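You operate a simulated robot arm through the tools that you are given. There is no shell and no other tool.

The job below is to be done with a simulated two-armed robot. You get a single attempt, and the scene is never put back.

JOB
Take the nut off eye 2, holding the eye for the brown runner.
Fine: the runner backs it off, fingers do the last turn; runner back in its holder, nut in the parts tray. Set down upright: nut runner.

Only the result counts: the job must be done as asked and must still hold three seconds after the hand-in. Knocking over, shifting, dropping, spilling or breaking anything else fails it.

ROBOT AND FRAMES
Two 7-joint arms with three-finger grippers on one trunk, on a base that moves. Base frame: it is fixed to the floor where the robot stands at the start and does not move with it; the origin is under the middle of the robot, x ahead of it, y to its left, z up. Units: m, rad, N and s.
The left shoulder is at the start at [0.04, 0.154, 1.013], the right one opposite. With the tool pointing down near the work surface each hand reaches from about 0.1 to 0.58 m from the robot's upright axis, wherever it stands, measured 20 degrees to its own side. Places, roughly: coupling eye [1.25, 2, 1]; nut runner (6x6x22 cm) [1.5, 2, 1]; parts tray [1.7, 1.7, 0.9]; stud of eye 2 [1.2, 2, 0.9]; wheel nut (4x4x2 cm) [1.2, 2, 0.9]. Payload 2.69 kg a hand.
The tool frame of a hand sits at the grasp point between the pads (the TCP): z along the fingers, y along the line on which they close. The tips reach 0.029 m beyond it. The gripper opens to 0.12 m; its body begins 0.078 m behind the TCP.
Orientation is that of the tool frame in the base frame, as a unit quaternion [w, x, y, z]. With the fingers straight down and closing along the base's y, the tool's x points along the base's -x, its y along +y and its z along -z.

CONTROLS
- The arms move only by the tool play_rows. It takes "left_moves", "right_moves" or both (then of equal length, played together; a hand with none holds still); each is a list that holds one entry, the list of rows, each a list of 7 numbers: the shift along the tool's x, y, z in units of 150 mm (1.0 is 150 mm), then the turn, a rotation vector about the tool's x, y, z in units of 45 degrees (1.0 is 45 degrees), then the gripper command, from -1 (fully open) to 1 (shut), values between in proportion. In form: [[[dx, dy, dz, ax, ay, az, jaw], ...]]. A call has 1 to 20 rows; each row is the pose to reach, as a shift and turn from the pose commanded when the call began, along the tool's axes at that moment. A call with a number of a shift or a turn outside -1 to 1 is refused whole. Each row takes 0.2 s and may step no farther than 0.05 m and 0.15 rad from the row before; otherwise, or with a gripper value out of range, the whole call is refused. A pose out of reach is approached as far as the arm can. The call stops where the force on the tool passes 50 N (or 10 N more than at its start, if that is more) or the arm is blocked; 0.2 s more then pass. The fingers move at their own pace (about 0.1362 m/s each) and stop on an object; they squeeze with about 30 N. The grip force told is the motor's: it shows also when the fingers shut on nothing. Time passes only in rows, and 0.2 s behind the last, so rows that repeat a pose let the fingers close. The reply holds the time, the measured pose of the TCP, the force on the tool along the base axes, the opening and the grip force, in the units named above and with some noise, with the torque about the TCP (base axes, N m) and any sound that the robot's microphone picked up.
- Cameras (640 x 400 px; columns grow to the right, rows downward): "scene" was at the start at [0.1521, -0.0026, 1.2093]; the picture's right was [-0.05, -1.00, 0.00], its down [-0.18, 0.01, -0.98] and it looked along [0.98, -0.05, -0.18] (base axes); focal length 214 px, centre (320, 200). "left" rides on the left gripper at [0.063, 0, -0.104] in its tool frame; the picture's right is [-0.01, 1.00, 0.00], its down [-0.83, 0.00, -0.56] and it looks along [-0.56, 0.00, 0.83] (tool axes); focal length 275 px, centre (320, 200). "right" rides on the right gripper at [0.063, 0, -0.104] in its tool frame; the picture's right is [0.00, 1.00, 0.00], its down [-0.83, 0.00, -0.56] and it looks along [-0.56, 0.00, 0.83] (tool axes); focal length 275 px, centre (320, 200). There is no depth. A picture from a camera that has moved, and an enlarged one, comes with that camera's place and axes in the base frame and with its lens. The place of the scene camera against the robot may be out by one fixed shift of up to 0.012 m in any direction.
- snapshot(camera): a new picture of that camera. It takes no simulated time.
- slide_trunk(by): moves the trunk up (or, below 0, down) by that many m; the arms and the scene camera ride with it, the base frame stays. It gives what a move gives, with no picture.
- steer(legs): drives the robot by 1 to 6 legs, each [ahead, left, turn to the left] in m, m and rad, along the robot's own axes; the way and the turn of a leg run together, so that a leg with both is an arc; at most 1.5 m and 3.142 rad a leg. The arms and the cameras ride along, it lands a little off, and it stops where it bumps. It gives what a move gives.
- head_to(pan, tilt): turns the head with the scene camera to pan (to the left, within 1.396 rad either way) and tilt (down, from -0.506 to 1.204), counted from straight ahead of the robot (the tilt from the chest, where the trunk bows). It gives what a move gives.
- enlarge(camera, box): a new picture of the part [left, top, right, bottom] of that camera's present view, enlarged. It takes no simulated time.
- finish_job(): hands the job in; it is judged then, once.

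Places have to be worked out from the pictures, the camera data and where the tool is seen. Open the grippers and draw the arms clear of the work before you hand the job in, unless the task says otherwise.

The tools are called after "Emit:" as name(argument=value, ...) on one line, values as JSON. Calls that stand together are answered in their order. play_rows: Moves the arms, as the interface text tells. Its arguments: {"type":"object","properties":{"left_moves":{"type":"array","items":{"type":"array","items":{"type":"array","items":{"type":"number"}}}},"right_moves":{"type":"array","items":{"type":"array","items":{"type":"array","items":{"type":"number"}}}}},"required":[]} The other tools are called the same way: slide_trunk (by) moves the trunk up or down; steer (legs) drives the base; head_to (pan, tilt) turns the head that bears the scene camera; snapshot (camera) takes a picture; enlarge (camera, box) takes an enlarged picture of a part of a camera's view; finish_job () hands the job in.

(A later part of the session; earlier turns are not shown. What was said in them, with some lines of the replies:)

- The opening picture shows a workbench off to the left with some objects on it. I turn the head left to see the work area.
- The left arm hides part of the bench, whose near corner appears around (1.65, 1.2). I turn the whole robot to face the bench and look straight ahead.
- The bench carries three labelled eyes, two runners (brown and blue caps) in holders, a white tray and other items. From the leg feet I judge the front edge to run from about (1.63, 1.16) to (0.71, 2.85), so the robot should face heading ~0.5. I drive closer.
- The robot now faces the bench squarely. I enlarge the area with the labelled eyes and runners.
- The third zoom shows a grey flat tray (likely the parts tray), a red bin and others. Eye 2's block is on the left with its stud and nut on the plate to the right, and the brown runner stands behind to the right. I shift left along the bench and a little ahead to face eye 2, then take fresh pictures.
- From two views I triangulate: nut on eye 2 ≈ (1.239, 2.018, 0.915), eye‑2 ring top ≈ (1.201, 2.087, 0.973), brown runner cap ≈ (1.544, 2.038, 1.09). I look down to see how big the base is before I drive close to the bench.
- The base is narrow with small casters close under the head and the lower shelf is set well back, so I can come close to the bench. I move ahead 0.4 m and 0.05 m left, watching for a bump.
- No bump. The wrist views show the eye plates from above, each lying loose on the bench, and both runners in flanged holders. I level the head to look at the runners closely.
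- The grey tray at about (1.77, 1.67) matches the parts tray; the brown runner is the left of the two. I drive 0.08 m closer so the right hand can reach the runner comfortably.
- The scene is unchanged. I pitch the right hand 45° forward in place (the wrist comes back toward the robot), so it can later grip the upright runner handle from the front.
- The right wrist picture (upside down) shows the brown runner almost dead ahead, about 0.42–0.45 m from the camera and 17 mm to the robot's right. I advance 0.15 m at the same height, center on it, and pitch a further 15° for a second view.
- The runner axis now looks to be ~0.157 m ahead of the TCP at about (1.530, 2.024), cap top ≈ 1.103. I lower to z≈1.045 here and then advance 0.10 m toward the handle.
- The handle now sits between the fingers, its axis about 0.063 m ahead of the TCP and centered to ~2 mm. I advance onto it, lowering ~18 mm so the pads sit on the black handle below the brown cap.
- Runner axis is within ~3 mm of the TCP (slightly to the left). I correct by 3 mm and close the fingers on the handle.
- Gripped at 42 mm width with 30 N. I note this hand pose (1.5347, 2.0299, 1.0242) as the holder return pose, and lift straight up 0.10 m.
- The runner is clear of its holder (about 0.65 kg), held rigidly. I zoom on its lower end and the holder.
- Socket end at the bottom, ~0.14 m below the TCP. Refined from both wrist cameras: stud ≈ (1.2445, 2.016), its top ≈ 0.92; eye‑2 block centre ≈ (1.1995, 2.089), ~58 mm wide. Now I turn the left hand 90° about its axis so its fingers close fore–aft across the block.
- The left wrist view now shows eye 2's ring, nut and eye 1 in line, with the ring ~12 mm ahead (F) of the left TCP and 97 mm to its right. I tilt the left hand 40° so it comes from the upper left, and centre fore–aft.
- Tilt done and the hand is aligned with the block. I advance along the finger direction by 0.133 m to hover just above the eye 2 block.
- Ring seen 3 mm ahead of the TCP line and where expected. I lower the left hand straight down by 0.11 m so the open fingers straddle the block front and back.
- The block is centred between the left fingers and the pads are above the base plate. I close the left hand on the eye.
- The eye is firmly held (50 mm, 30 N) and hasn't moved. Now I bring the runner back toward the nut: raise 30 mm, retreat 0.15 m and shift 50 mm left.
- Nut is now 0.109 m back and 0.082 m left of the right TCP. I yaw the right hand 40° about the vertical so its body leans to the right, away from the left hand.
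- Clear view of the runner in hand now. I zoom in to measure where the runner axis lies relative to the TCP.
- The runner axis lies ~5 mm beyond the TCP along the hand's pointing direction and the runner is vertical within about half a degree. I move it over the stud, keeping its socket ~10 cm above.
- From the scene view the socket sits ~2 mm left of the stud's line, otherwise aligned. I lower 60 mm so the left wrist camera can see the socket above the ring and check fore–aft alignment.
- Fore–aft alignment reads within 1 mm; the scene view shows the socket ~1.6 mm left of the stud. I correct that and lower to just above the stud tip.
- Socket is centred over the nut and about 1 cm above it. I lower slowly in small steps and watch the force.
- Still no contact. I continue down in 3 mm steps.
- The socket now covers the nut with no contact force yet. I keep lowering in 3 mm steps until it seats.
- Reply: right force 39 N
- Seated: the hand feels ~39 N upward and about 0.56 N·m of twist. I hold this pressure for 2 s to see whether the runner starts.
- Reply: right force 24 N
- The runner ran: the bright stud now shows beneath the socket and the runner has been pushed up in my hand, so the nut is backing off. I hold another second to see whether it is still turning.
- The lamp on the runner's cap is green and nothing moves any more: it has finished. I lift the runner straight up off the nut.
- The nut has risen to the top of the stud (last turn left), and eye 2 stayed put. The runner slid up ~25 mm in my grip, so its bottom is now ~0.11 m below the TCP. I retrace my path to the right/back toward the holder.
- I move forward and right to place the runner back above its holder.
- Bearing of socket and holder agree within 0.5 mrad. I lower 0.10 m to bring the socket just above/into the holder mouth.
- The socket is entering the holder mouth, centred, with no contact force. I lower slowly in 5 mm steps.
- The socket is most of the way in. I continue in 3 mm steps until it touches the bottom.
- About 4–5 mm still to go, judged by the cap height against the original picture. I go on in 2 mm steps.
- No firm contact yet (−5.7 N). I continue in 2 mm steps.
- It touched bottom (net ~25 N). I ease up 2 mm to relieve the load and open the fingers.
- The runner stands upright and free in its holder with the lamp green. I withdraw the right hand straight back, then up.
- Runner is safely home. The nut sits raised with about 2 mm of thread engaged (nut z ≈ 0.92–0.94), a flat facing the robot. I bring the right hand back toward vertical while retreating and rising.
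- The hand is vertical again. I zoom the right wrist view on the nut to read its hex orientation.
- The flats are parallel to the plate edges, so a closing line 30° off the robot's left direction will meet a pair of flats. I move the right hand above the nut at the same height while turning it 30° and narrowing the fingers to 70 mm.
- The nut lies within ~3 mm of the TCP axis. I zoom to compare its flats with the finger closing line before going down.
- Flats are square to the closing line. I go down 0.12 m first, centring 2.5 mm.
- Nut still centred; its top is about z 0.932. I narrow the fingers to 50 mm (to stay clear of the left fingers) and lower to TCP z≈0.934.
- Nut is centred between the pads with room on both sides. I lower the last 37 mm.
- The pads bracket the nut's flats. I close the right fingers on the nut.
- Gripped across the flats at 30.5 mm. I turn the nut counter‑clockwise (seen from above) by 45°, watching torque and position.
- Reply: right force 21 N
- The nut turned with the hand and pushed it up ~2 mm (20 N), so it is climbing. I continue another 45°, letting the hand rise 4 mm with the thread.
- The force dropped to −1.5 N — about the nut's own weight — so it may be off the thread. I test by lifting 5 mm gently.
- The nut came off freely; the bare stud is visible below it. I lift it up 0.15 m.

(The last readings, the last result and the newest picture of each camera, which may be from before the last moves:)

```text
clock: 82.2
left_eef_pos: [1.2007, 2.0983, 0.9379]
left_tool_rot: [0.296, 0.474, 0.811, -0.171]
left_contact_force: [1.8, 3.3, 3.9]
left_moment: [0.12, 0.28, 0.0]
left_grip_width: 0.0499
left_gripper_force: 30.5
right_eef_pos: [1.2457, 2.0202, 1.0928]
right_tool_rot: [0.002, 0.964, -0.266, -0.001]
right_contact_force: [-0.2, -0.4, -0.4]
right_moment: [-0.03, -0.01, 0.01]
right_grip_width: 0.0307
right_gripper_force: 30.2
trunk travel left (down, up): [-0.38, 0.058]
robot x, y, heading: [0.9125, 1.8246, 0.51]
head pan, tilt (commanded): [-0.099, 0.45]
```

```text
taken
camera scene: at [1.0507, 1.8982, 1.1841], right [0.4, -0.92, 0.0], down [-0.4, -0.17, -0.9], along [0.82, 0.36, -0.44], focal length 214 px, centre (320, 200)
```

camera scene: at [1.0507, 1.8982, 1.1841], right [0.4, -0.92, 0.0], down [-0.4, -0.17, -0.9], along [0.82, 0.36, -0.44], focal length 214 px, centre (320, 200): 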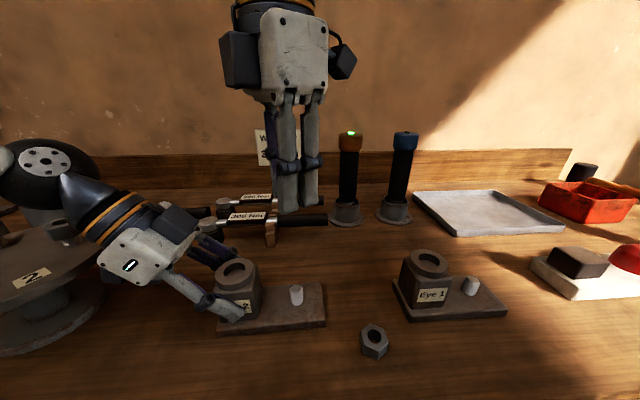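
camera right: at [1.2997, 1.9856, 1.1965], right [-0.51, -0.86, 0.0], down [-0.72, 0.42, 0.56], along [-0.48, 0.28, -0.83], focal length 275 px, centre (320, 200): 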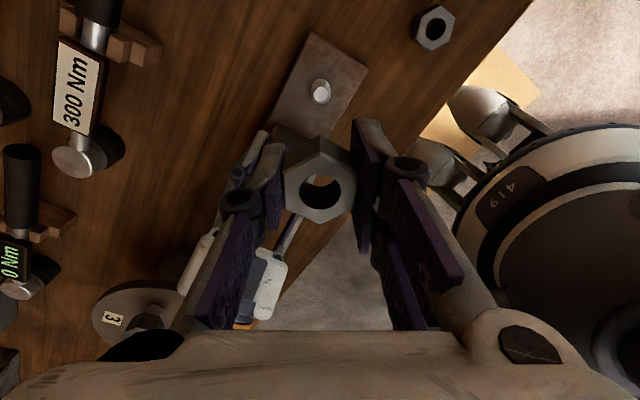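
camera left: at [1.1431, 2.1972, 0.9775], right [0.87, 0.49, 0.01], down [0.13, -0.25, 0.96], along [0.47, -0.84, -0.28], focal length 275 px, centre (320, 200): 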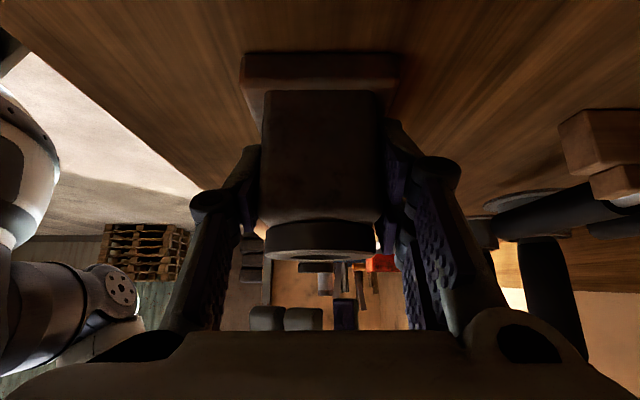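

The nut is in hand and eye 2's stud is bare. I move the right hand 0.12 m to the right and slightly up to make room, then open the left fingers.

Emit:
play_rows(right_moves=[[[0.173, 0.1, -0.067, 0, 0, 0, 1.0], [0.346, 0.2, -0.133, 0, 0, 0, 1.0], [0.52, 0.3, -0.2, 0, 0, 0, 1.0], [0.693, 0.4, -0.267, 0, 0, 0, 1.0], [0.693, 0.4, -0.267, 0, 0, 0, 1.0]]])

Emit:
play_rows(left_moves=[[[0, 0, 0, 0, 0, 0, 0.1], [0, 0, 0, 0, 0, 0, -0.2], [0, 0, 0, 0, 0, 0, -0.6], [0, 0, 0, 0, 0, 0, -1], [0, 0, 0, 0, 0, 0, -1]]])

Emit:
snapshot(camera="left")

Emit:
snapshot(camera="scene")

```text
clock: 83.4
left_eef_pos: [1.1992, 2.0965, 0.9378]
left_tool_rot: [0.296, 0.474, 0.811, -0.172]
left_contact_force: [2.3, 0.5, 4.1]
left_moment: [0.03, 0.24, 0.0]
left_grip_width: 0.0494
left_gripper_force: 30.1
right_eef_pos: [1.3039, 1.9133, 1.133]
right_tool_rot: [0.0, 0.964, -0.264, -0.001]
right_contact_force: [0.2, 0.2, -0.7]
right_moment: [0.04, -0.03, -0.01]
right_grip_width: 0.0304
right_gripper_force: 29.6
trunk travel left (down, up): [-0.38, 0.058]
robot x, y, heading: [0.9151, 1.8273, 0.51]
head pan, tilt (commanded): [-0.099, 0.45]
```

```text
clock: 84.6
left_eef_pos: [1.1999, 2.0975, 0.9376]
left_tool_rot: [0.296, 0.475, 0.811, -0.173]
left_contact_force: [1.1, -0.2, -0.2]
left_moment: [0.0, 0.0, -0.02]
left_grip_width: 0.12
left_gripper_force: 0.0
right_eef_pos: [1.3037, 1.9136, 1.1332]
right_tool_rot: [0.001, 0.965, -0.264, -0.002]
right_contact_force: [0.0, -0.1, -0.2]
right_moment: [0.04, -0.02, 0.01]
right_grip_width: 0.0305
right_gripper_force: 29.9
trunk travel left (down, up): [-0.38, 0.058]
robot x, y, heading: [0.9151, 1.8287, 0.507]
head pan, tilt (commanded): [-0.099, 0.45]
```

```text
taken
camera left: at [1.1432, 2.1971, 0.9775], right [0.87, 0.49, 0.0], down [0.13, -0.25, 0.96], along [0.47, -0.84, -0.28], focal length 275 px, centre (320, 200)
```

left: 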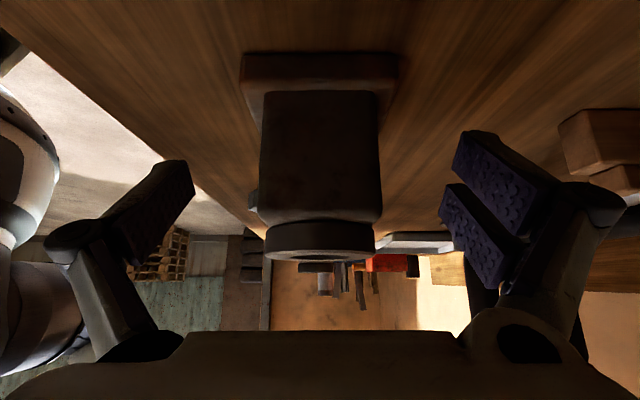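

```text
taken
camera scene: at [1.0506, 1.8979, 1.1841], right [0.4, -0.92, 0.0], down [-0.4, -0.17, -0.9], along [0.82, 0.36, -0.44], focal length 214 px, centre (320, 200)
```

scene: 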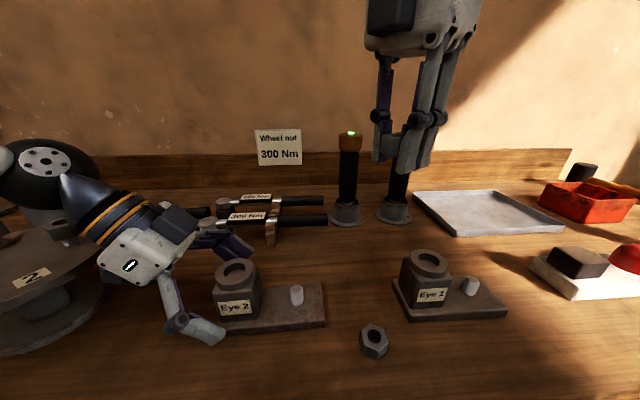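

The left fingers are open and eye 2 stands where it was. I lift the left hand straight up, then back it out along its axis.

Emit:
play_rows(left_moves=[[[-0.118, 0, -0.14, 0, 0, 0, -1], [-0.236, 0, -0.281, 0, 0, 0, -1], [-0.354, 0, -0.421, 0, 0, 0, -1], [-0.471, 0, -0.562, 0, 0, 0, -1], [-0.471, 0, -0.562, 0, 0, 0, -1]]])

Emit:
play_rows(left_moves=[[[0, 0, -0.222, 0, 0, 0, -1], [0, 0, -0.444, 0, 0, 0, -1], [0, 0, -0.666, 0, 0, 0, -1], [0, 0, -0.888, 0, 0, 0, -1], [0, 0, -0.888, 0, 0, 0, -1]]])

Emit:
play_rows(left_moves=[[[0, 0, 0, 0, 0.148, 0, -1], [0, 0, 0, 0, 0.296, 0, -1], [0, 0, 0, 0, 0.444, 0, -1], [0, 0, 0, 0, 0.593, 0, -1], [0, 0, 0, 0, 0.741, 0, -1], [0, 0, 0, 0, 0.889, 0, -1], [0, 0, 0, 0, 0.889, 0, -1]]])

Emit:
snapshot(camera="scene")

```text
clock: 85.8
left_eef_pos: [1.2001, 2.0962, 1.0473]
left_tool_rot: [0.295, 0.475, 0.811, -0.172]
left_contact_force: [1.8, -0.2, 0.0]
left_moment: [0.02, 0.0, 0.01]
left_grip_width: 0.1199
left_gripper_force: 0.0
right_eef_pos: [1.3042, 1.9133, 1.1332]
right_tool_rot: [0.001, 0.964, -0.266, -0.002]
right_contact_force: [-0.2, 0.6, -1.7]
right_moment: [0.01, -0.03, -0.01]
right_grip_width: 0.0307
right_gripper_force: 29.8
trunk travel left (down, up): [-0.38, 0.058]
robot x, y, heading: [0.9107, 1.8273, 0.511]
head pan, tilt (commanded): [-0.099, 0.45]
```

```text
clock: 87.0
left_eef_pos: [1.1574, 2.1697, 1.1505]
left_tool_rot: [0.295, 0.474, 0.812, -0.171]
left_contact_force: [-0.2, -0.8, 0.0]
left_moment: [0.02, -0.01, -0.03]
left_grip_width: 0.12
left_gripper_force: 0.1
right_eef_pos: [1.3034, 1.9132, 1.1345]
right_tool_rot: [0.0, 0.964, -0.265, -0.001]
right_contact_force: [-0.2, -0.1, -0.9]
right_moment: [0.0, 0.04, 0.0]
right_grip_width: 0.0303
right_gripper_force: 30.2
trunk travel left (down, up): [-0.38, 0.058]
robot x, y, heading: [0.9162, 1.8294, 0.513]
head pan, tilt (commanded): [-0.099, 0.45]
```

```text
clock: 88.6
left_eef_pos: [1.1576, 2.1712, 1.1491]
left_tool_rot: [0.001, 0.504, 0.864, 0.001]
left_contact_force: [-1.0, 0.4, -1.0]
left_moment: [-0.01, -0.04, 0.02]
left_grip_width: 0.1203
left_gripper_force: 0.0
right_eef_pos: [1.3032, 1.9142, 1.1333]
right_tool_rot: [0.001, 0.964, -0.265, -0.002]
right_contact_force: [-0.6, 0.5, -0.6]
right_moment: [0.0, -0.02, -0.01]
right_grip_width: 0.0307
right_gripper_force: 30.0
trunk travel left (down, up): [-0.38, 0.058]
robot x, y, heading: [0.9151, 1.8291, 0.509]
head pan, tilt (commanded): [-0.099, 0.45]
```

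```text
taken
camera scene: at [1.0505, 1.8981, 1.1841], right [0.4, -0.92, 0.0], down [-0.4, -0.17, -0.9], along [0.82, 0.36, -0.44], focal length 214 px, centre (320, 200)
```

scene: 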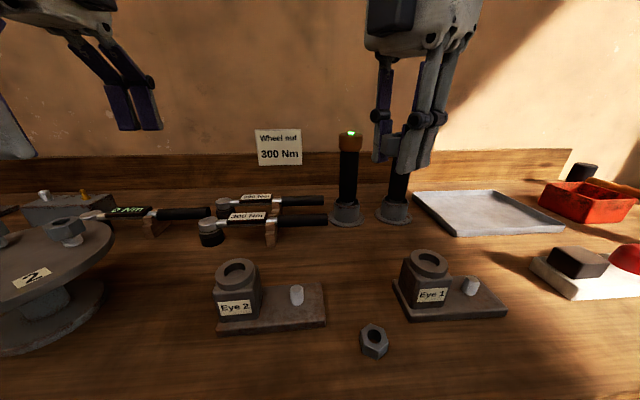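

Both hands are clear. I drive the robot 0.37 m to the right along the bench toward the parts tray, nut in hand.

Emit:
steer(legs=[[0.0, -0.37, 0]])

Emit:
snapshot(camera="scene")

Emit:
snapshot(camera="right")

```text
clock: 92.0
left_eef_pos: [1.3376, 1.8497, 1.1484]
left_tool_rot: [0.001, 0.504, 0.864, 0.001]
left_contact_force: [-0.2, 0.5, 0.1]
left_moment: [-0.01, 0.0, 0.0]
left_grip_width: 0.1199
left_gripper_force: 0.0
right_eef_pos: [1.4845, 1.5925, 1.1334]
right_tool_rot: [0.001, 0.964, -0.266, -0.001]
right_contact_force: [0.0, -0.1, -1.2]
right_moment: [0.01, 0.02, 0.01]
right_grip_width: 0.0305
right_gripper_force: 29.6
trunk travel left (down, up): [-0.38, 0.058]
robot x, y, heading: [1.0964, 1.5083, 0.51]
head pan, tilt (commanded): [-0.099, 0.45]
```

```text
taken
camera scene: at [1.2304, 1.5775, 1.1841], right [0.4, -0.92, 0.0], down [-0.4, -0.17, -0.9], along [0.82, 0.36, -0.44], focal length 214 px, centre (320, 200)
```

scene: 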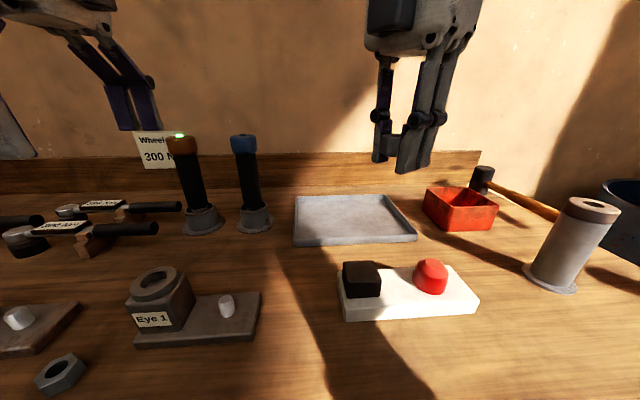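

```text
taken
camera right: at [1.5381, 1.5586, 1.2366], right [-0.51, -0.86, 0.0], down [-0.72, 0.42, 0.56], along [-0.48, 0.28, -0.83], focal length 275 px, centre (320, 200)
```

right: 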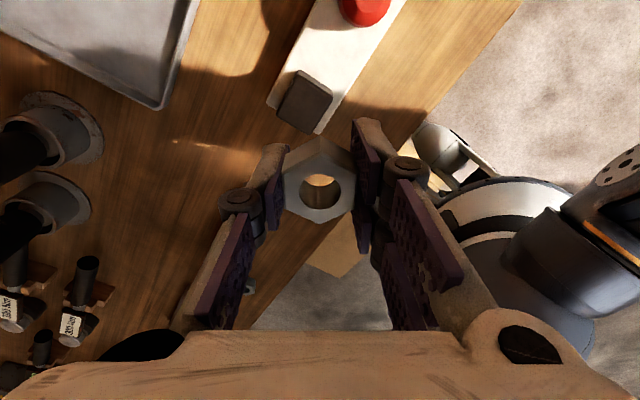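

The tray now spans roughly 0.55–0.78 m ahead and 0.01 to −0.28 m to the side of the robot. I look down to see how much room there is to move closer to the bench.

Emit:
head_to(pan=0.0, tilt=1.2)

Emit:
snapshot(camera="scene")

```text
clock: 93.1
left_eef_pos: [1.3377, 1.8513, 1.1502]
left_tool_rot: [0.0, 0.505, 0.863, 0.0]
left_contact_force: [0.2, -0.6, 0.8]
left_moment: [0.0, 0.0, -0.01]
left_grip_width: 0.12
left_gripper_force: 0.1
right_eef_pos: [1.4835, 1.5931, 1.133]
right_tool_rot: [0.001, 0.964, -0.264, -0.001]
right_contact_force: [-0.5, -0.1, -0.8]
right_moment: [0.01, -0.02, -0.01]
right_grip_width: 0.0307
right_gripper_force: 30.1
trunk travel left (down, up): [-0.38, 0.058]
robot x, y, heading: [1.0956, 1.5052, 0.513]
head pan, tilt (commanded): [0.0, 1.201]
```

```text
taken
camera scene: at [1.1949, 1.5683, 1.126], right [0.49, -0.87, 0.0], down [-0.81, -0.46, -0.36], along [0.32, 0.18, -0.93], focal length 214 px, centre (320, 200)
```

scene: 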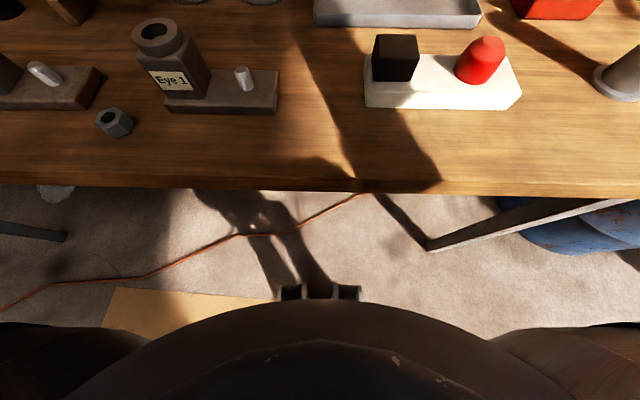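

The bench edge is ~0.23 m ahead of the axis and the chest ends at ~0.11 m, so 0.05 m more is safe. I drive ahead 0.05 m and level the head again.

Emit:
steer(legs=[[0.05, 0.0, 0]])

Emit:
head_to(pan=-0.2, tilt=0.5)

Emit:
snapshot(camera="scene")

```text
clock: 94.0
left_eef_pos: [1.3819, 1.8756, 1.1485]
left_tool_rot: [-0.001, 0.504, 0.864, 0.001]
left_contact_force: [0.2, -0.3, 0.2]
left_moment: [-0.07, 0.09, 0.0]
left_grip_width: 0.1199
left_gripper_force: 0.1
right_eef_pos: [1.5281, 1.6185, 1.1331]
right_tool_rot: [0.002, 0.964, -0.265, -0.001]
right_contact_force: [0.3, -0.5, -0.2]
right_moment: [-0.02, 0.08, 0.01]
right_grip_width: 0.0304
right_gripper_force: 30.3
trunk travel left (down, up): [-0.38, 0.058]
robot x, y, heading: [1.1382, 1.5332, 0.507]
head pan, tilt (commanded): [0.0, 1.201]
```

```text
clock: 95.1
left_eef_pos: [1.382, 1.8747, 1.1484]
left_tool_rot: [0.0, 0.504, 0.864, 0.001]
left_contact_force: [0.0, -0.1, 0.3]
left_moment: [0.0, -0.01, -0.03]
left_grip_width: 0.12
left_gripper_force: 0.1
right_eef_pos: [1.5269, 1.617, 1.1344]
right_tool_rot: [0.0, 0.964, -0.265, -0.002]
right_contact_force: [0.9, 0.7, -1.8]
right_moment: [0.0, -0.02, -0.03]
right_grip_width: 0.0305
right_gripper_force: 30.8
trunk travel left (down, up): [-0.38, 0.058]
robot x, y, heading: [1.1381, 1.534, 0.511]
head pan, tilt (commanded): [-0.201, 0.499]
```

```text
taken
camera scene: at [1.2761, 1.5931, 1.1796], right [0.31, -0.95, 0.0], down [-0.46, -0.15, -0.88], along [0.84, 0.27, -0.48], focal length 214 px, centre (320, 200)
```

scene: 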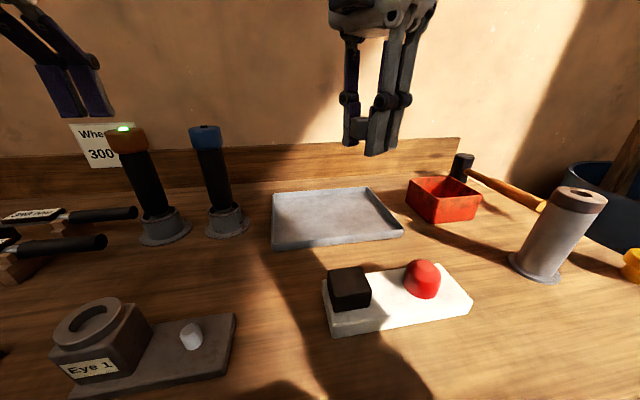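

Tray centre computed again at (1.739, 1.716). I carry the nut forward 0.12 m toward it, at height, turning the wrist back 45° to a more relaxed angle.

Emit:
play_rows(right_moves=[[[0.076, -0.11, 0, 0, 0, 0.167, 1.0], [0.153, -0.22, 0, 0, 0, 0.333, 1.0], [0.229, -0.33, 0, 0, 0, 0.5, 1.0], [0.305, -0.439, 0, 0, 0, 0.667, 1.0], [0.382, -0.549, 0, 0, 0, 0.833, 1.0], [0.458, -0.659, 0, 0, 0, 1.0, 1.0], [0.458, -0.659, 0, 0, 0, 1.0, 1.0]]])

Emit:
snapshot(camera="right")

Emit:
snapshot(camera="scene")

```text
clock: 96.7
left_eef_pos: [1.3811, 1.8757, 1.1481]
left_tool_rot: [0.001, 0.504, 0.864, 0.001]
left_contact_force: [-0.1, 0.9, 1.1]
left_moment: [-0.02, 0.0, 0.0]
left_grip_width: 0.12
left_gripper_force: 0.0
right_eef_pos: [1.6177, 1.6563, 1.1276]
right_tool_rot: [-0.001, 0.815, -0.579, -0.001]
right_contact_force: [-0.9, -0.5, -1.4]
right_moment: [0.02, -0.01, 0.03]
right_grip_width: 0.0304
right_gripper_force: 30.5
right hand out of reach, approached as far as the arm can: row 5, 6, 7
trunk travel left (down, up): [-0.38, 0.058]
robot x, y, heading: [1.1384, 1.538, 0.505]
head pan, tilt (commanded): [-0.201, 0.499]
```

```text
taken
camera right: at [1.639, 1.5962, 1.2313], right [-0.94, -0.34, 0.0], down [-0.28, 0.78, 0.56], along [-0.19, 0.52, -0.83], focal length 275 px, centre (320, 200)
```

right: 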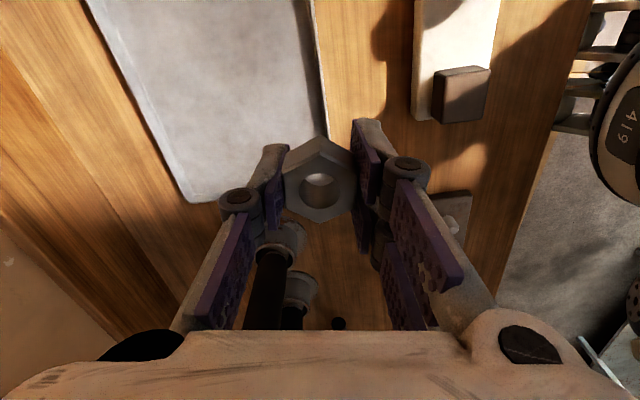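

```text
taken
camera scene: at [1.2762, 1.5932, 1.1796], right [0.31, -0.95, 0.0], down [-0.46, -0.15, -0.88], along [0.84, 0.27, -0.48], focal length 214 px, centre (320, 200)
```

scene: 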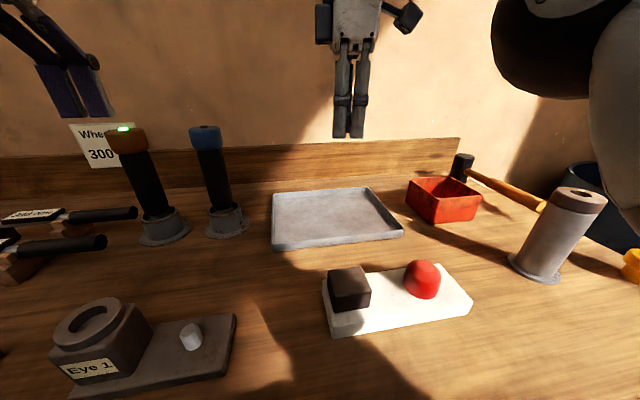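

At this height the arm reaches only ~0.49 m. Lower down it reaches farther, so I lower 0.13 m here (nut still ~8 cm above the tray rim, in front of it).

Emit:
play_rows(right_moves=[[[0, 0, 0.217, 0, 0, 0, 1.0], [0, 0, 0.433, 0, 0, 0, 1.0], [0, 0, 0.65, 0, 0, 0, 1.0], [0, 0, 0.8, 0, 0, 0, 1.0], [0, 0, 0.8, 0, 0, 0, 1.0]]])

Emit:
snapshot(camera="scene")

```text
clock: 97.9
left_eef_pos: [1.3807, 1.8754, 1.1485]
left_tool_rot: [0.001, 0.504, 0.864, 0.001]
left_contact_force: [-0.7, -0.4, -0.4]
left_moment: [-0.01, 0.02, 0.03]
left_grip_width: 0.1201
left_gripper_force: 0.2
right_eef_pos: [1.6197, 1.6574, 1.0084]
right_tool_rot: [-0.001, 0.816, -0.578, 0.0]
right_contact_force: [-0.1, 0.6, -0.7]
right_moment: [0.01, -0.03, 0.01]
right_grip_width: 0.0305
right_gripper_force: 29.4
trunk travel left (down, up): [-0.38, 0.058]
robot x, y, heading: [1.138, 1.5336, 0.512]
head pan, tilt (commanded): [-0.201, 0.499]
```

```text
taken
camera scene: at [1.276, 1.593, 1.1797], right [0.31, -0.95, 0.0], down [-0.46, -0.15, -0.88], along [0.84, 0.27, -0.48], focal length 214 px, centre (320, 200)
```

scene: 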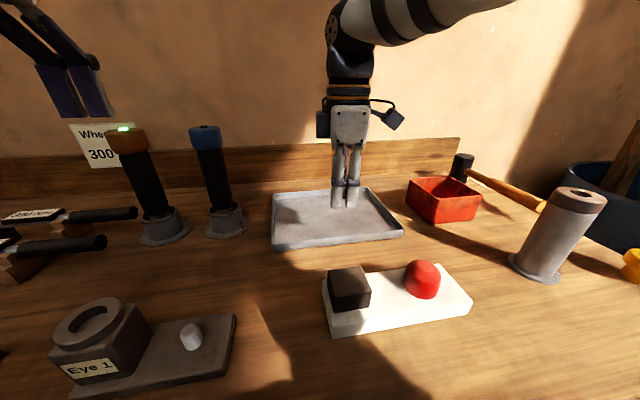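

In reach now. I move forward 0.08 m over the tray.

Emit:
play_rows(right_moves=[[[-0.014, -0.178, 0.04, 0, 0, 0, 1.0], [-0.028, -0.356, 0.08, 0, 0, 0, 1.0], [-0.042, -0.534, 0.12, 0, 0, 0, 1.0], [-0.042, -0.534, 0.12, 0, 0, 0, 1.0]]])

Emit:
snapshot(camera="right")

Emit:
snapshot(camera="scene")

```text
clock: 98.9
left_eef_pos: [1.3803, 1.874, 1.1492]
left_tool_rot: [0.001, 0.505, 0.863, 0.001]
left_contact_force: [-0.8, -0.3, 0.2]
left_moment: [0.0, -0.02, 0.0]
left_grip_width: 0.1201
left_gripper_force: 0.1
right_eef_pos: [1.6918, 1.6905, 0.9897]
right_tool_rot: [0.0, 0.816, -0.578, 0.0]
right_contact_force: [-0.5, 0.7, -1.0]
right_moment: [0.0, -0.02, -0.01]
right_grip_width: 0.0305
right_gripper_force: 30.6
trunk travel left (down, up): [-0.38, 0.058]
robot x, y, heading: [1.1374, 1.5326, 0.513]
head pan, tilt (commanded): [-0.201, 0.499]
```

```text
taken
camera right: at [1.7122, 1.6287, 1.0933], right [-0.94, -0.34, 0.0], down [-0.28, 0.78, 0.56], along [-0.19, 0.52, -0.83], focal length 275 px, centre (320, 200)
```

right: 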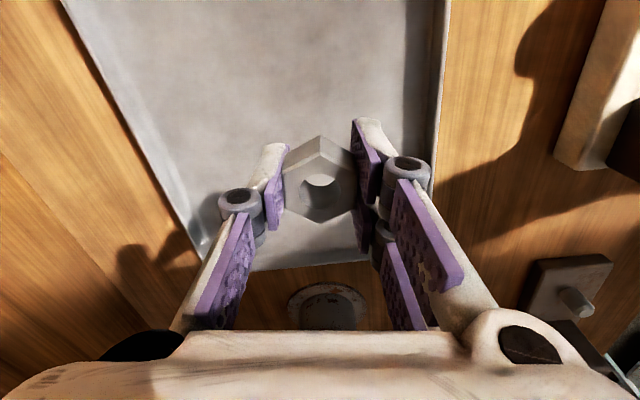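

```text
taken
camera scene: at [1.2756, 1.5927, 1.1798], right [0.31, -0.95, 0.0], down [-0.46, -0.15, -0.88], along [0.84, 0.27, -0.48], focal length 214 px, centre (320, 200)
```

scene: 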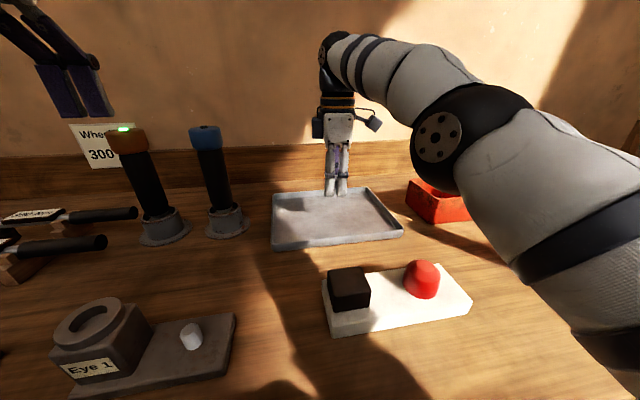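

The drop spot is well inside the tray, about 87 mm from its near rim. I lower the nut toward the tray floor.

Emit:
play_rows(right_moves=[[[0, 0, 0.12, 0, 0, 0, 1.0], [0, 0, 0.24, 0, 0, 0, 1.0], [0, 0, 0.36, 0, 0, 0, 1.0], [0, 0, 0.44, 0, 0, 0, 1.0], [0, 0, 0.48, 0, 0, 0, 1.0], [0, 0, 0.48, 0, 0, 0, 1.0]]])

Emit:
snapshot(camera="right")

Emit:
enlarge(camera="scene", box=[250, 110, 430, 260])

```text
clock: 100.3
left_eef_pos: [1.3799, 1.8759, 1.1492]
left_tool_rot: [0.0, 0.505, 0.863, 0.001]
left_contact_force: [-0.5, 0.5, -0.3]
left_moment: [0.01, 0.01, 0.01]
left_grip_width: 0.12
left_gripper_force: 0.1
right_eef_pos: [1.6933, 1.6908, 0.9168]
right_tool_rot: [0.0, 0.816, -0.579, -0.001]
right_contact_force: [0.4, 1.1, 0.0]
right_moment: [-0.01, 0.0, 0.03]
right_grip_width: 0.0306
right_gripper_force: 30.1
trunk travel left (down, up): [-0.38, 0.058]
robot x, y, heading: [1.1384, 1.5312, 0.513]
head pan, tilt (commanded): [-0.201, 0.499]
```

```text
taken
camera right: at [1.7127, 1.6289, 1.0209], right [-0.94, -0.33, 0.0], down [-0.28, 0.78, 0.56], along [-0.19, 0.52, -0.83], focal length 275 px, centre (320, 200)
```

right: 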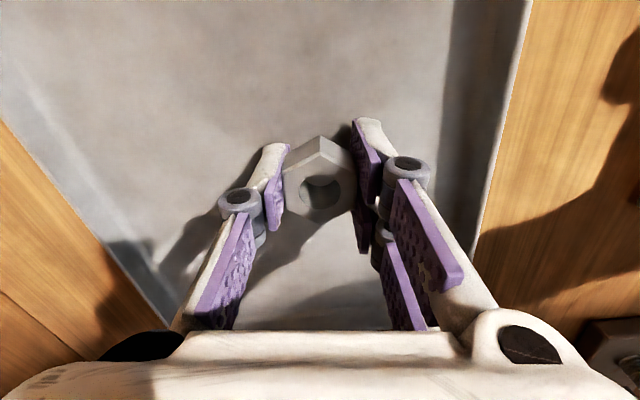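

```text
2.67 times, centred on (340, 185) of scene
camera zoom: at [1.2761, 1.5931, 1.1797], right [0.31, -0.95, 0.0], down [-0.46, -0.15, -0.88], along [0.84, 0.27, -0.48], focal length 572 px, centre (267, 240)
```

zoom: 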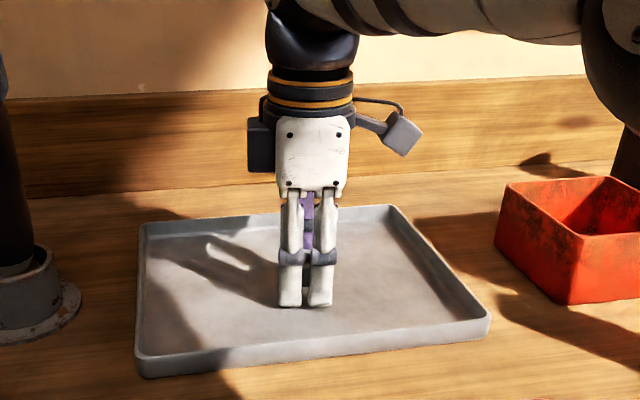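

Fingers are just above the tray floor. I lower in 2 mm steps to touch.

Emit:
play_rows(right_moves=[[[0, 0, 0.013, 0, 0, 0, 1.0], [0, 0, 0.027, 0, 0, 0, 1.0], [0, 0, 0.033, 0, 0, 0, 1.0], [0, 0, 0.033, 0, 0, 0, 1.0]]])

```text
clock: 101.3
left_eef_pos: [1.3816, 1.8761, 1.1476]
left_tool_rot: [0.0, 0.505, 0.863, 0.001]
left_contact_force: [-0.1, 0.7, 0.2]
left_moment: [0.02, 0.01, 0.0]
left_grip_width: 0.12
left_gripper_force: 0.0
right_eef_pos: [1.6916, 1.6904, 0.9127]
right_tool_rot: [0.0, 0.816, -0.578, -0.001]
right_contact_force: [0.4, -0.1, -1.2]
right_moment: [-0.03, 0.02, -0.02]
right_grip_width: 0.0304
right_gripper_force: 30.6
trunk travel left (down, up): [-0.38, 0.058]
robot x, y, heading: [1.1366, 1.5335, 0.514]
head pan, tilt (commanded): [-0.201, 0.499]
```

Still no contact; 3 mm more.

Emit:
play_rows(right_moves=[[[0, 0, 0.013, 0, 0, 0, 1.0], [0, 0, 0.02, 0, 0, 0, 1.0], [0, 0, 0.02, 0, 0, 0, 1.0]]])

```text
clock: 102.1
left_eef_pos: [1.3797, 1.8748, 1.1499]
left_tool_rot: [0.001, 0.504, 0.864, 0.002]
left_contact_force: [0.0, 0.5, 0.2]
left_moment: [-0.01, -0.02, -0.01]
left_grip_width: 0.12
left_gripper_force: 0.1
right_eef_pos: [1.6919, 1.6914, 0.9121]
right_tool_rot: [-0.003, 0.816, -0.579, 0.001]
right_contact_force: [6.3, 0.4, 22.5]
right_moment: [-0.3, 0.27, 0.06]
right_grip_width: 0.0304
right_gripper_force: 29.5
trunk travel left (down, up): [-0.38, 0.058]
robot x, y, heading: [1.1367, 1.5315, 0.515]
head pan, tilt (commanded): [-0.201, 0.499]
```

Contact with the tray floor. I back off 1.5 mm and open the fingers to let the nut down.

Emit:
play_rows(right_moves=[[[0, 0, -0.01, 0, 0, 0, 1.0], [0, 0, -0.01, 0, 0, 0, 0.4], [0, 0, -0.01, 0, 0, 0, 0.1], [0, 0, -0.01, 0, 0, 0, -0.2], [0, 0, -0.01, 0, 0, 0, -0.2]]])

Emit:
snapshot(camera="right")

Emit:
enlarge(camera="scene", box=[250, 110, 430, 260])

```text
clock: 103.3
left_eef_pos: [1.3805, 1.8747, 1.1475]
left_tool_rot: [0.0, 0.504, 0.864, 0.001]
left_contact_force: [-0.6, -0.5, -0.7]
left_moment: [0.0, -0.03, 0.0]
left_grip_width: 0.1198
left_gripper_force: 0.0
right_eef_pos: [1.6912, 1.6912, 0.9101]
right_tool_rot: [0.001, 0.816, -0.578, 0.0]
right_contact_force: [-0.3, 0.3, -0.1]
right_moment: [0.0, 0.04, -0.02]
right_grip_width: 0.072
right_gripper_force: 0.1
trunk travel left (down, up): [-0.38, 0.058]
robot x, y, heading: [1.1375, 1.538, 0.512]
head pan, tilt (commanded): [-0.201, 0.499]
```

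```text
taken
camera right: at [1.7124, 1.6301, 1.0139], right [-0.94, -0.34, 0.0], down [-0.28, 0.78, 0.56], along [-0.19, 0.52, -0.83], focal length 275 px, centre (320, 200)
```

right: 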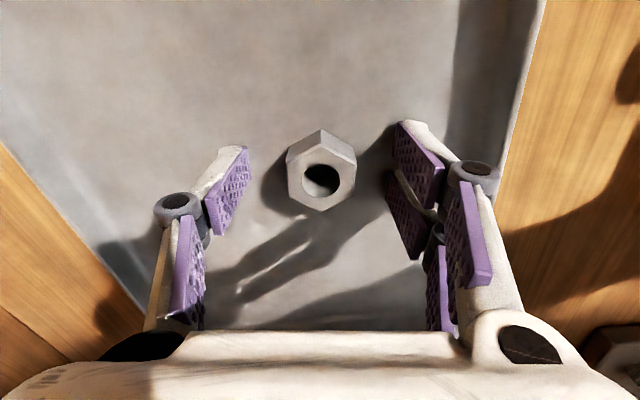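

```text
2.67 times, centred on (340, 185) of scene
camera zoom: at [1.2762, 1.5931, 1.1795], right [0.31, -0.95, 0.0], down [-0.46, -0.15, -0.88], along [0.84, 0.27, -0.48], focal length 572 px, centre (267, 240)
```

zoom: 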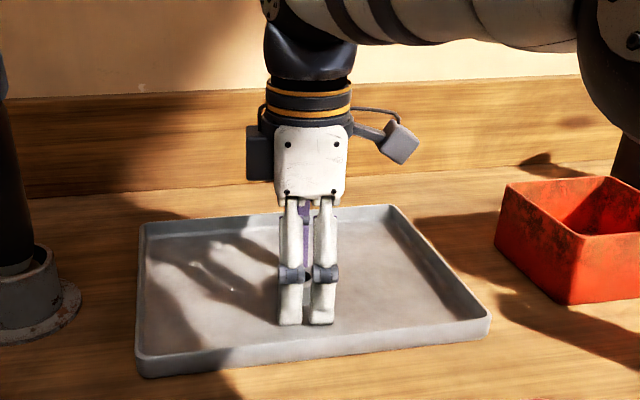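

The nut lies flat and free in the tray. I raise the hand straight up 0.09 m, then draw it back toward the robot.

Emit:
play_rows(right_moves=[[[0, 0, -0.1, 0, 0, 0, -0.2], [0, 0, -0.25, 0, 0, 0, -0.2], [0, 0, -0.45, 0, 0, 0, -0.2], [0, 0, -0.6, 0, 0, 0, -0.2], [0, 0, -0.6, 0, 0, 0, -0.2]]])

Emit:
play_rows(right_moves=[[[0.02, 0.25, -0.1, 0, 0, 0, -0.2], [0.04, 0.5, -0.25, 0, 0, 0, -0.2], [0.06, 0.75, -0.45, 0, 0, 0, -0.2], [0.08, 0.95, -0.65, 0, 0, 0, -0.2], [0.08, 0.95, -0.8, 0, 0, 0, -0.2], [0.08, 0.95, -0.8, 0, 0, 0, -0.2]]])

Emit:
snapshot(camera="scene")

Emit:
enlarge(camera="scene", box=[250, 150, 430, 270])

```text
clock: 104.5
left_eef_pos: [1.3804, 1.8759, 1.1488]
left_tool_rot: [0.001, 0.505, 0.863, 0.001]
left_contact_force: [-0.3, 0.1, 0.0]
left_moment: [0.02, 0.01, 0.0]
left_grip_width: 0.1202
left_gripper_force: 0.1
right_eef_pos: [1.6877, 1.6892, 1.0013]
right_tool_rot: [0.0, 0.816, -0.579, -0.001]
right_contact_force: [0.0, 1.2, -0.2]
right_moment: [0.01, 0.02, 0.0]
right_grip_width: 0.0719
right_gripper_force: 0.2
right hand out of reach, approached as far as the arm can: row 4, 5
trunk travel left (down, up): [-0.38, 0.058]
robot x, y, heading: [1.1433, 1.5357, 0.509]
head pan, tilt (commanded): [-0.201, 0.499]
```

```text
clock: 105.9
left_eef_pos: [1.3807, 1.8755, 1.1485]
left_tool_rot: [0.001, 0.505, 0.863, 0.0]
left_contact_force: [-0.3, -0.5, 0.8]
left_moment: [-0.03, -0.02, 0.01]
left_grip_width: 0.1201
left_gripper_force: 0.2
right_eef_pos: [1.5583, 1.6316, 1.1225]
right_tool_rot: [0.0, 0.815, -0.579, -0.001]
right_contact_force: [-0.7, 0.3, 0.2]
right_moment: [0.03, -0.01, -0.01]
right_grip_width: 0.072
right_gripper_force: 0.0
trunk travel left (down, up): [-0.38, 0.058]
robot x, y, heading: [1.1395, 1.5363, 0.51]
head pan, tilt (commanded): [-0.201, 0.499]
```

```text
taken
camera scene: at [1.2761, 1.5929, 1.1796], right [0.31, -0.95, 0.0], down [-0.46, -0.15, -0.88], along [0.84, 0.27, -0.48], focal length 214 px, centre (320, 200)
```

scene: 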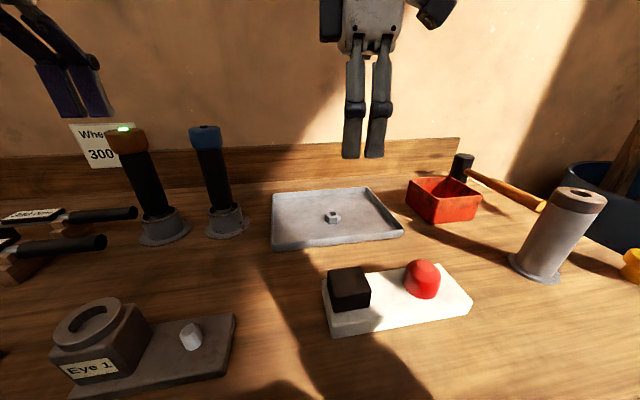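

```text
3.33 times, centred on (340, 210) of scene
camera zoom: at [1.2761, 1.5929, 1.1796], right [0.31, -0.95, 0.0], down [-0.46, -0.15, -0.88], along [0.84, 0.27, -0.48], focal length 715 px, centre (253, 167)
```

zoom: 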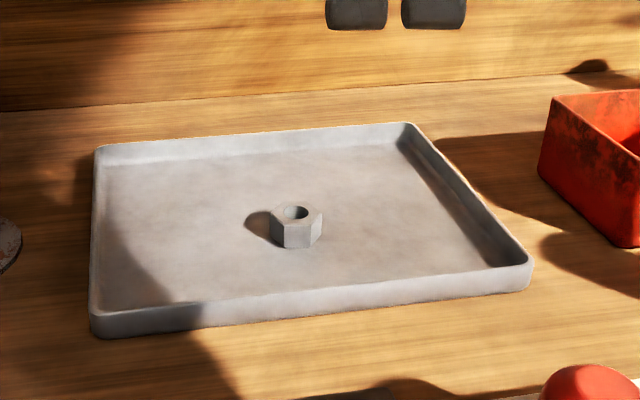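

The nut sits in the tray. I open the right hand fully and back the robot 0.35 m away from the bench, then check everything.

Emit:
play_rows(right_moves=[[[0, 0, 0, 0, 0, 0, -1], [0, 0, 0, 0, 0, 0, -1], [0, 0, 0, 0, 0, 0, -1]]])

Emit:
steer(legs=[[-0.35, 0.15, 0]])

Emit:
head_to(pan=0.0, tilt=0.45)

Emit:
snapshot(camera="scene")

Emit:
enlarge(camera="scene", box=[200, 110, 420, 250])

```text
clock: 106.7
left_eef_pos: [1.3802, 1.8753, 1.1479]
left_tool_rot: [0.0, 0.505, 0.863, 0.001]
left_contact_force: [0.0, -0.2, -0.1]
left_moment: [0.0, -0.03, -0.02]
left_grip_width: 0.1198
left_gripper_force: 0.0
right_eef_pos: [1.5582, 1.6326, 1.1213]
right_tool_rot: [-0.001, 0.815, -0.579, -0.001]
right_contact_force: [0.1, -1.6, 0.5]
right_moment: [-0.03, 0.01, 0.02]
right_grip_width: 0.1199
right_gripper_force: 0.1
trunk travel left (down, up): [-0.38, 0.058]
robot x, y, heading: [1.1392, 1.5332, 0.508]
head pan, tilt (commanded): [-0.201, 0.499]
```

```text
clock: 109.1
left_eef_pos: [0.9998, 1.8389, 1.1492]
left_tool_rot: [0.0, 0.503, 0.864, 0.001]
left_contact_force: [-1.5, -1.3, 0.9]
left_moment: [0.03, -0.03, 0.04]
left_grip_width: 0.1201
left_gripper_force: 0.1
right_eef_pos: [1.1786, 1.5954, 1.1216]
right_tool_rot: [-0.001, 0.817, -0.577, -0.001]
right_contact_force: [0.2, 0.2, -0.2]
right_moment: [0.02, 0.02, 0.02]
right_grip_width: 0.1199
right_gripper_force: 0.0
trunk travel left (down, up): [-0.38, 0.058]
robot x, y, heading: [0.7601, 1.4944, 0.513]
head pan, tilt (commanded): [-0.201, 0.499]
```

```text
clock: 109.8
left_eef_pos: [1.0012, 1.8371, 1.1492]
left_tool_rot: [0.001, 0.503, 0.864, 0.0]
left_contact_force: [0.8, 0.2, 0.1]
left_moment: [0.0, 0.0, 0.0]
left_grip_width: 0.12
left_gripper_force: 0.0
right_eef_pos: [1.1787, 1.5957, 1.1211]
right_tool_rot: [-0.001, 0.817, -0.577, 0.0]
right_contact_force: [0.0, -0.2, -0.6]
right_moment: [0.0, 0.01, 0.01]
right_grip_width: 0.12
right_gripper_force: 0.0
trunk travel left (down, up): [-0.38, 0.058]
robot x, y, heading: [0.7602, 1.4932, 0.516]
head pan, tilt (commanded): [0.0, 0.45]
```

```text
taken
camera scene: at [0.8905, 1.5726, 1.1841], right [0.49, -0.87, 0.0], down [-0.38, -0.21, -0.9], along [0.78, 0.44, -0.44], focal length 214 px, centre (320, 200)
```

scene: 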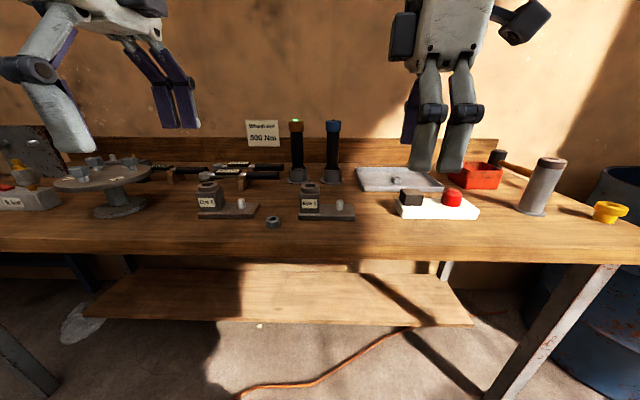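

```text
2.86 times, centred on (310, 180) of scene
camera zoom: at [0.8905, 1.5726, 1.1841], right [0.49, -0.87, 0.0], down [-0.38, -0.21, -0.9], along [0.78, 0.44, -0.44], focal length 613 px, centre (349, 257)
```

zoom: 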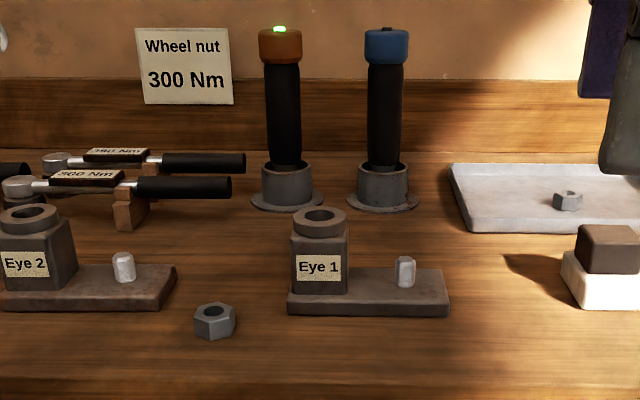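

All as it should be: the brown runner stands upright in its holder, eye 2's stud is bare and the eye in place, the nut lies in the parts tray. Both grippers are open and clear of the bench, so I hand the job in.

Emit:
finish_job()

```text
The job is handed in.
```

The nut is off eye 2 and lies flat in the parts tray. I've handed the job in, but I haven't seen a verdict.

- **Backing off:** The left hand held eye 2 by its block while the brown runner ran on the nut until its lamp went green. The eye didn't visibly shift.
- **Last turn:** The right fingers turned the nut about 90° counter-clockwise, with the left hand still on the eye. It then lifted off freely.
- **Runner:** It is back in its holder, standing upright with the green lamp still lit.
- **Everything else:** In the last picture nothing else on the bench had moved or tipped. Both grippers are open, and the robot is 0.35 m back from the bench.
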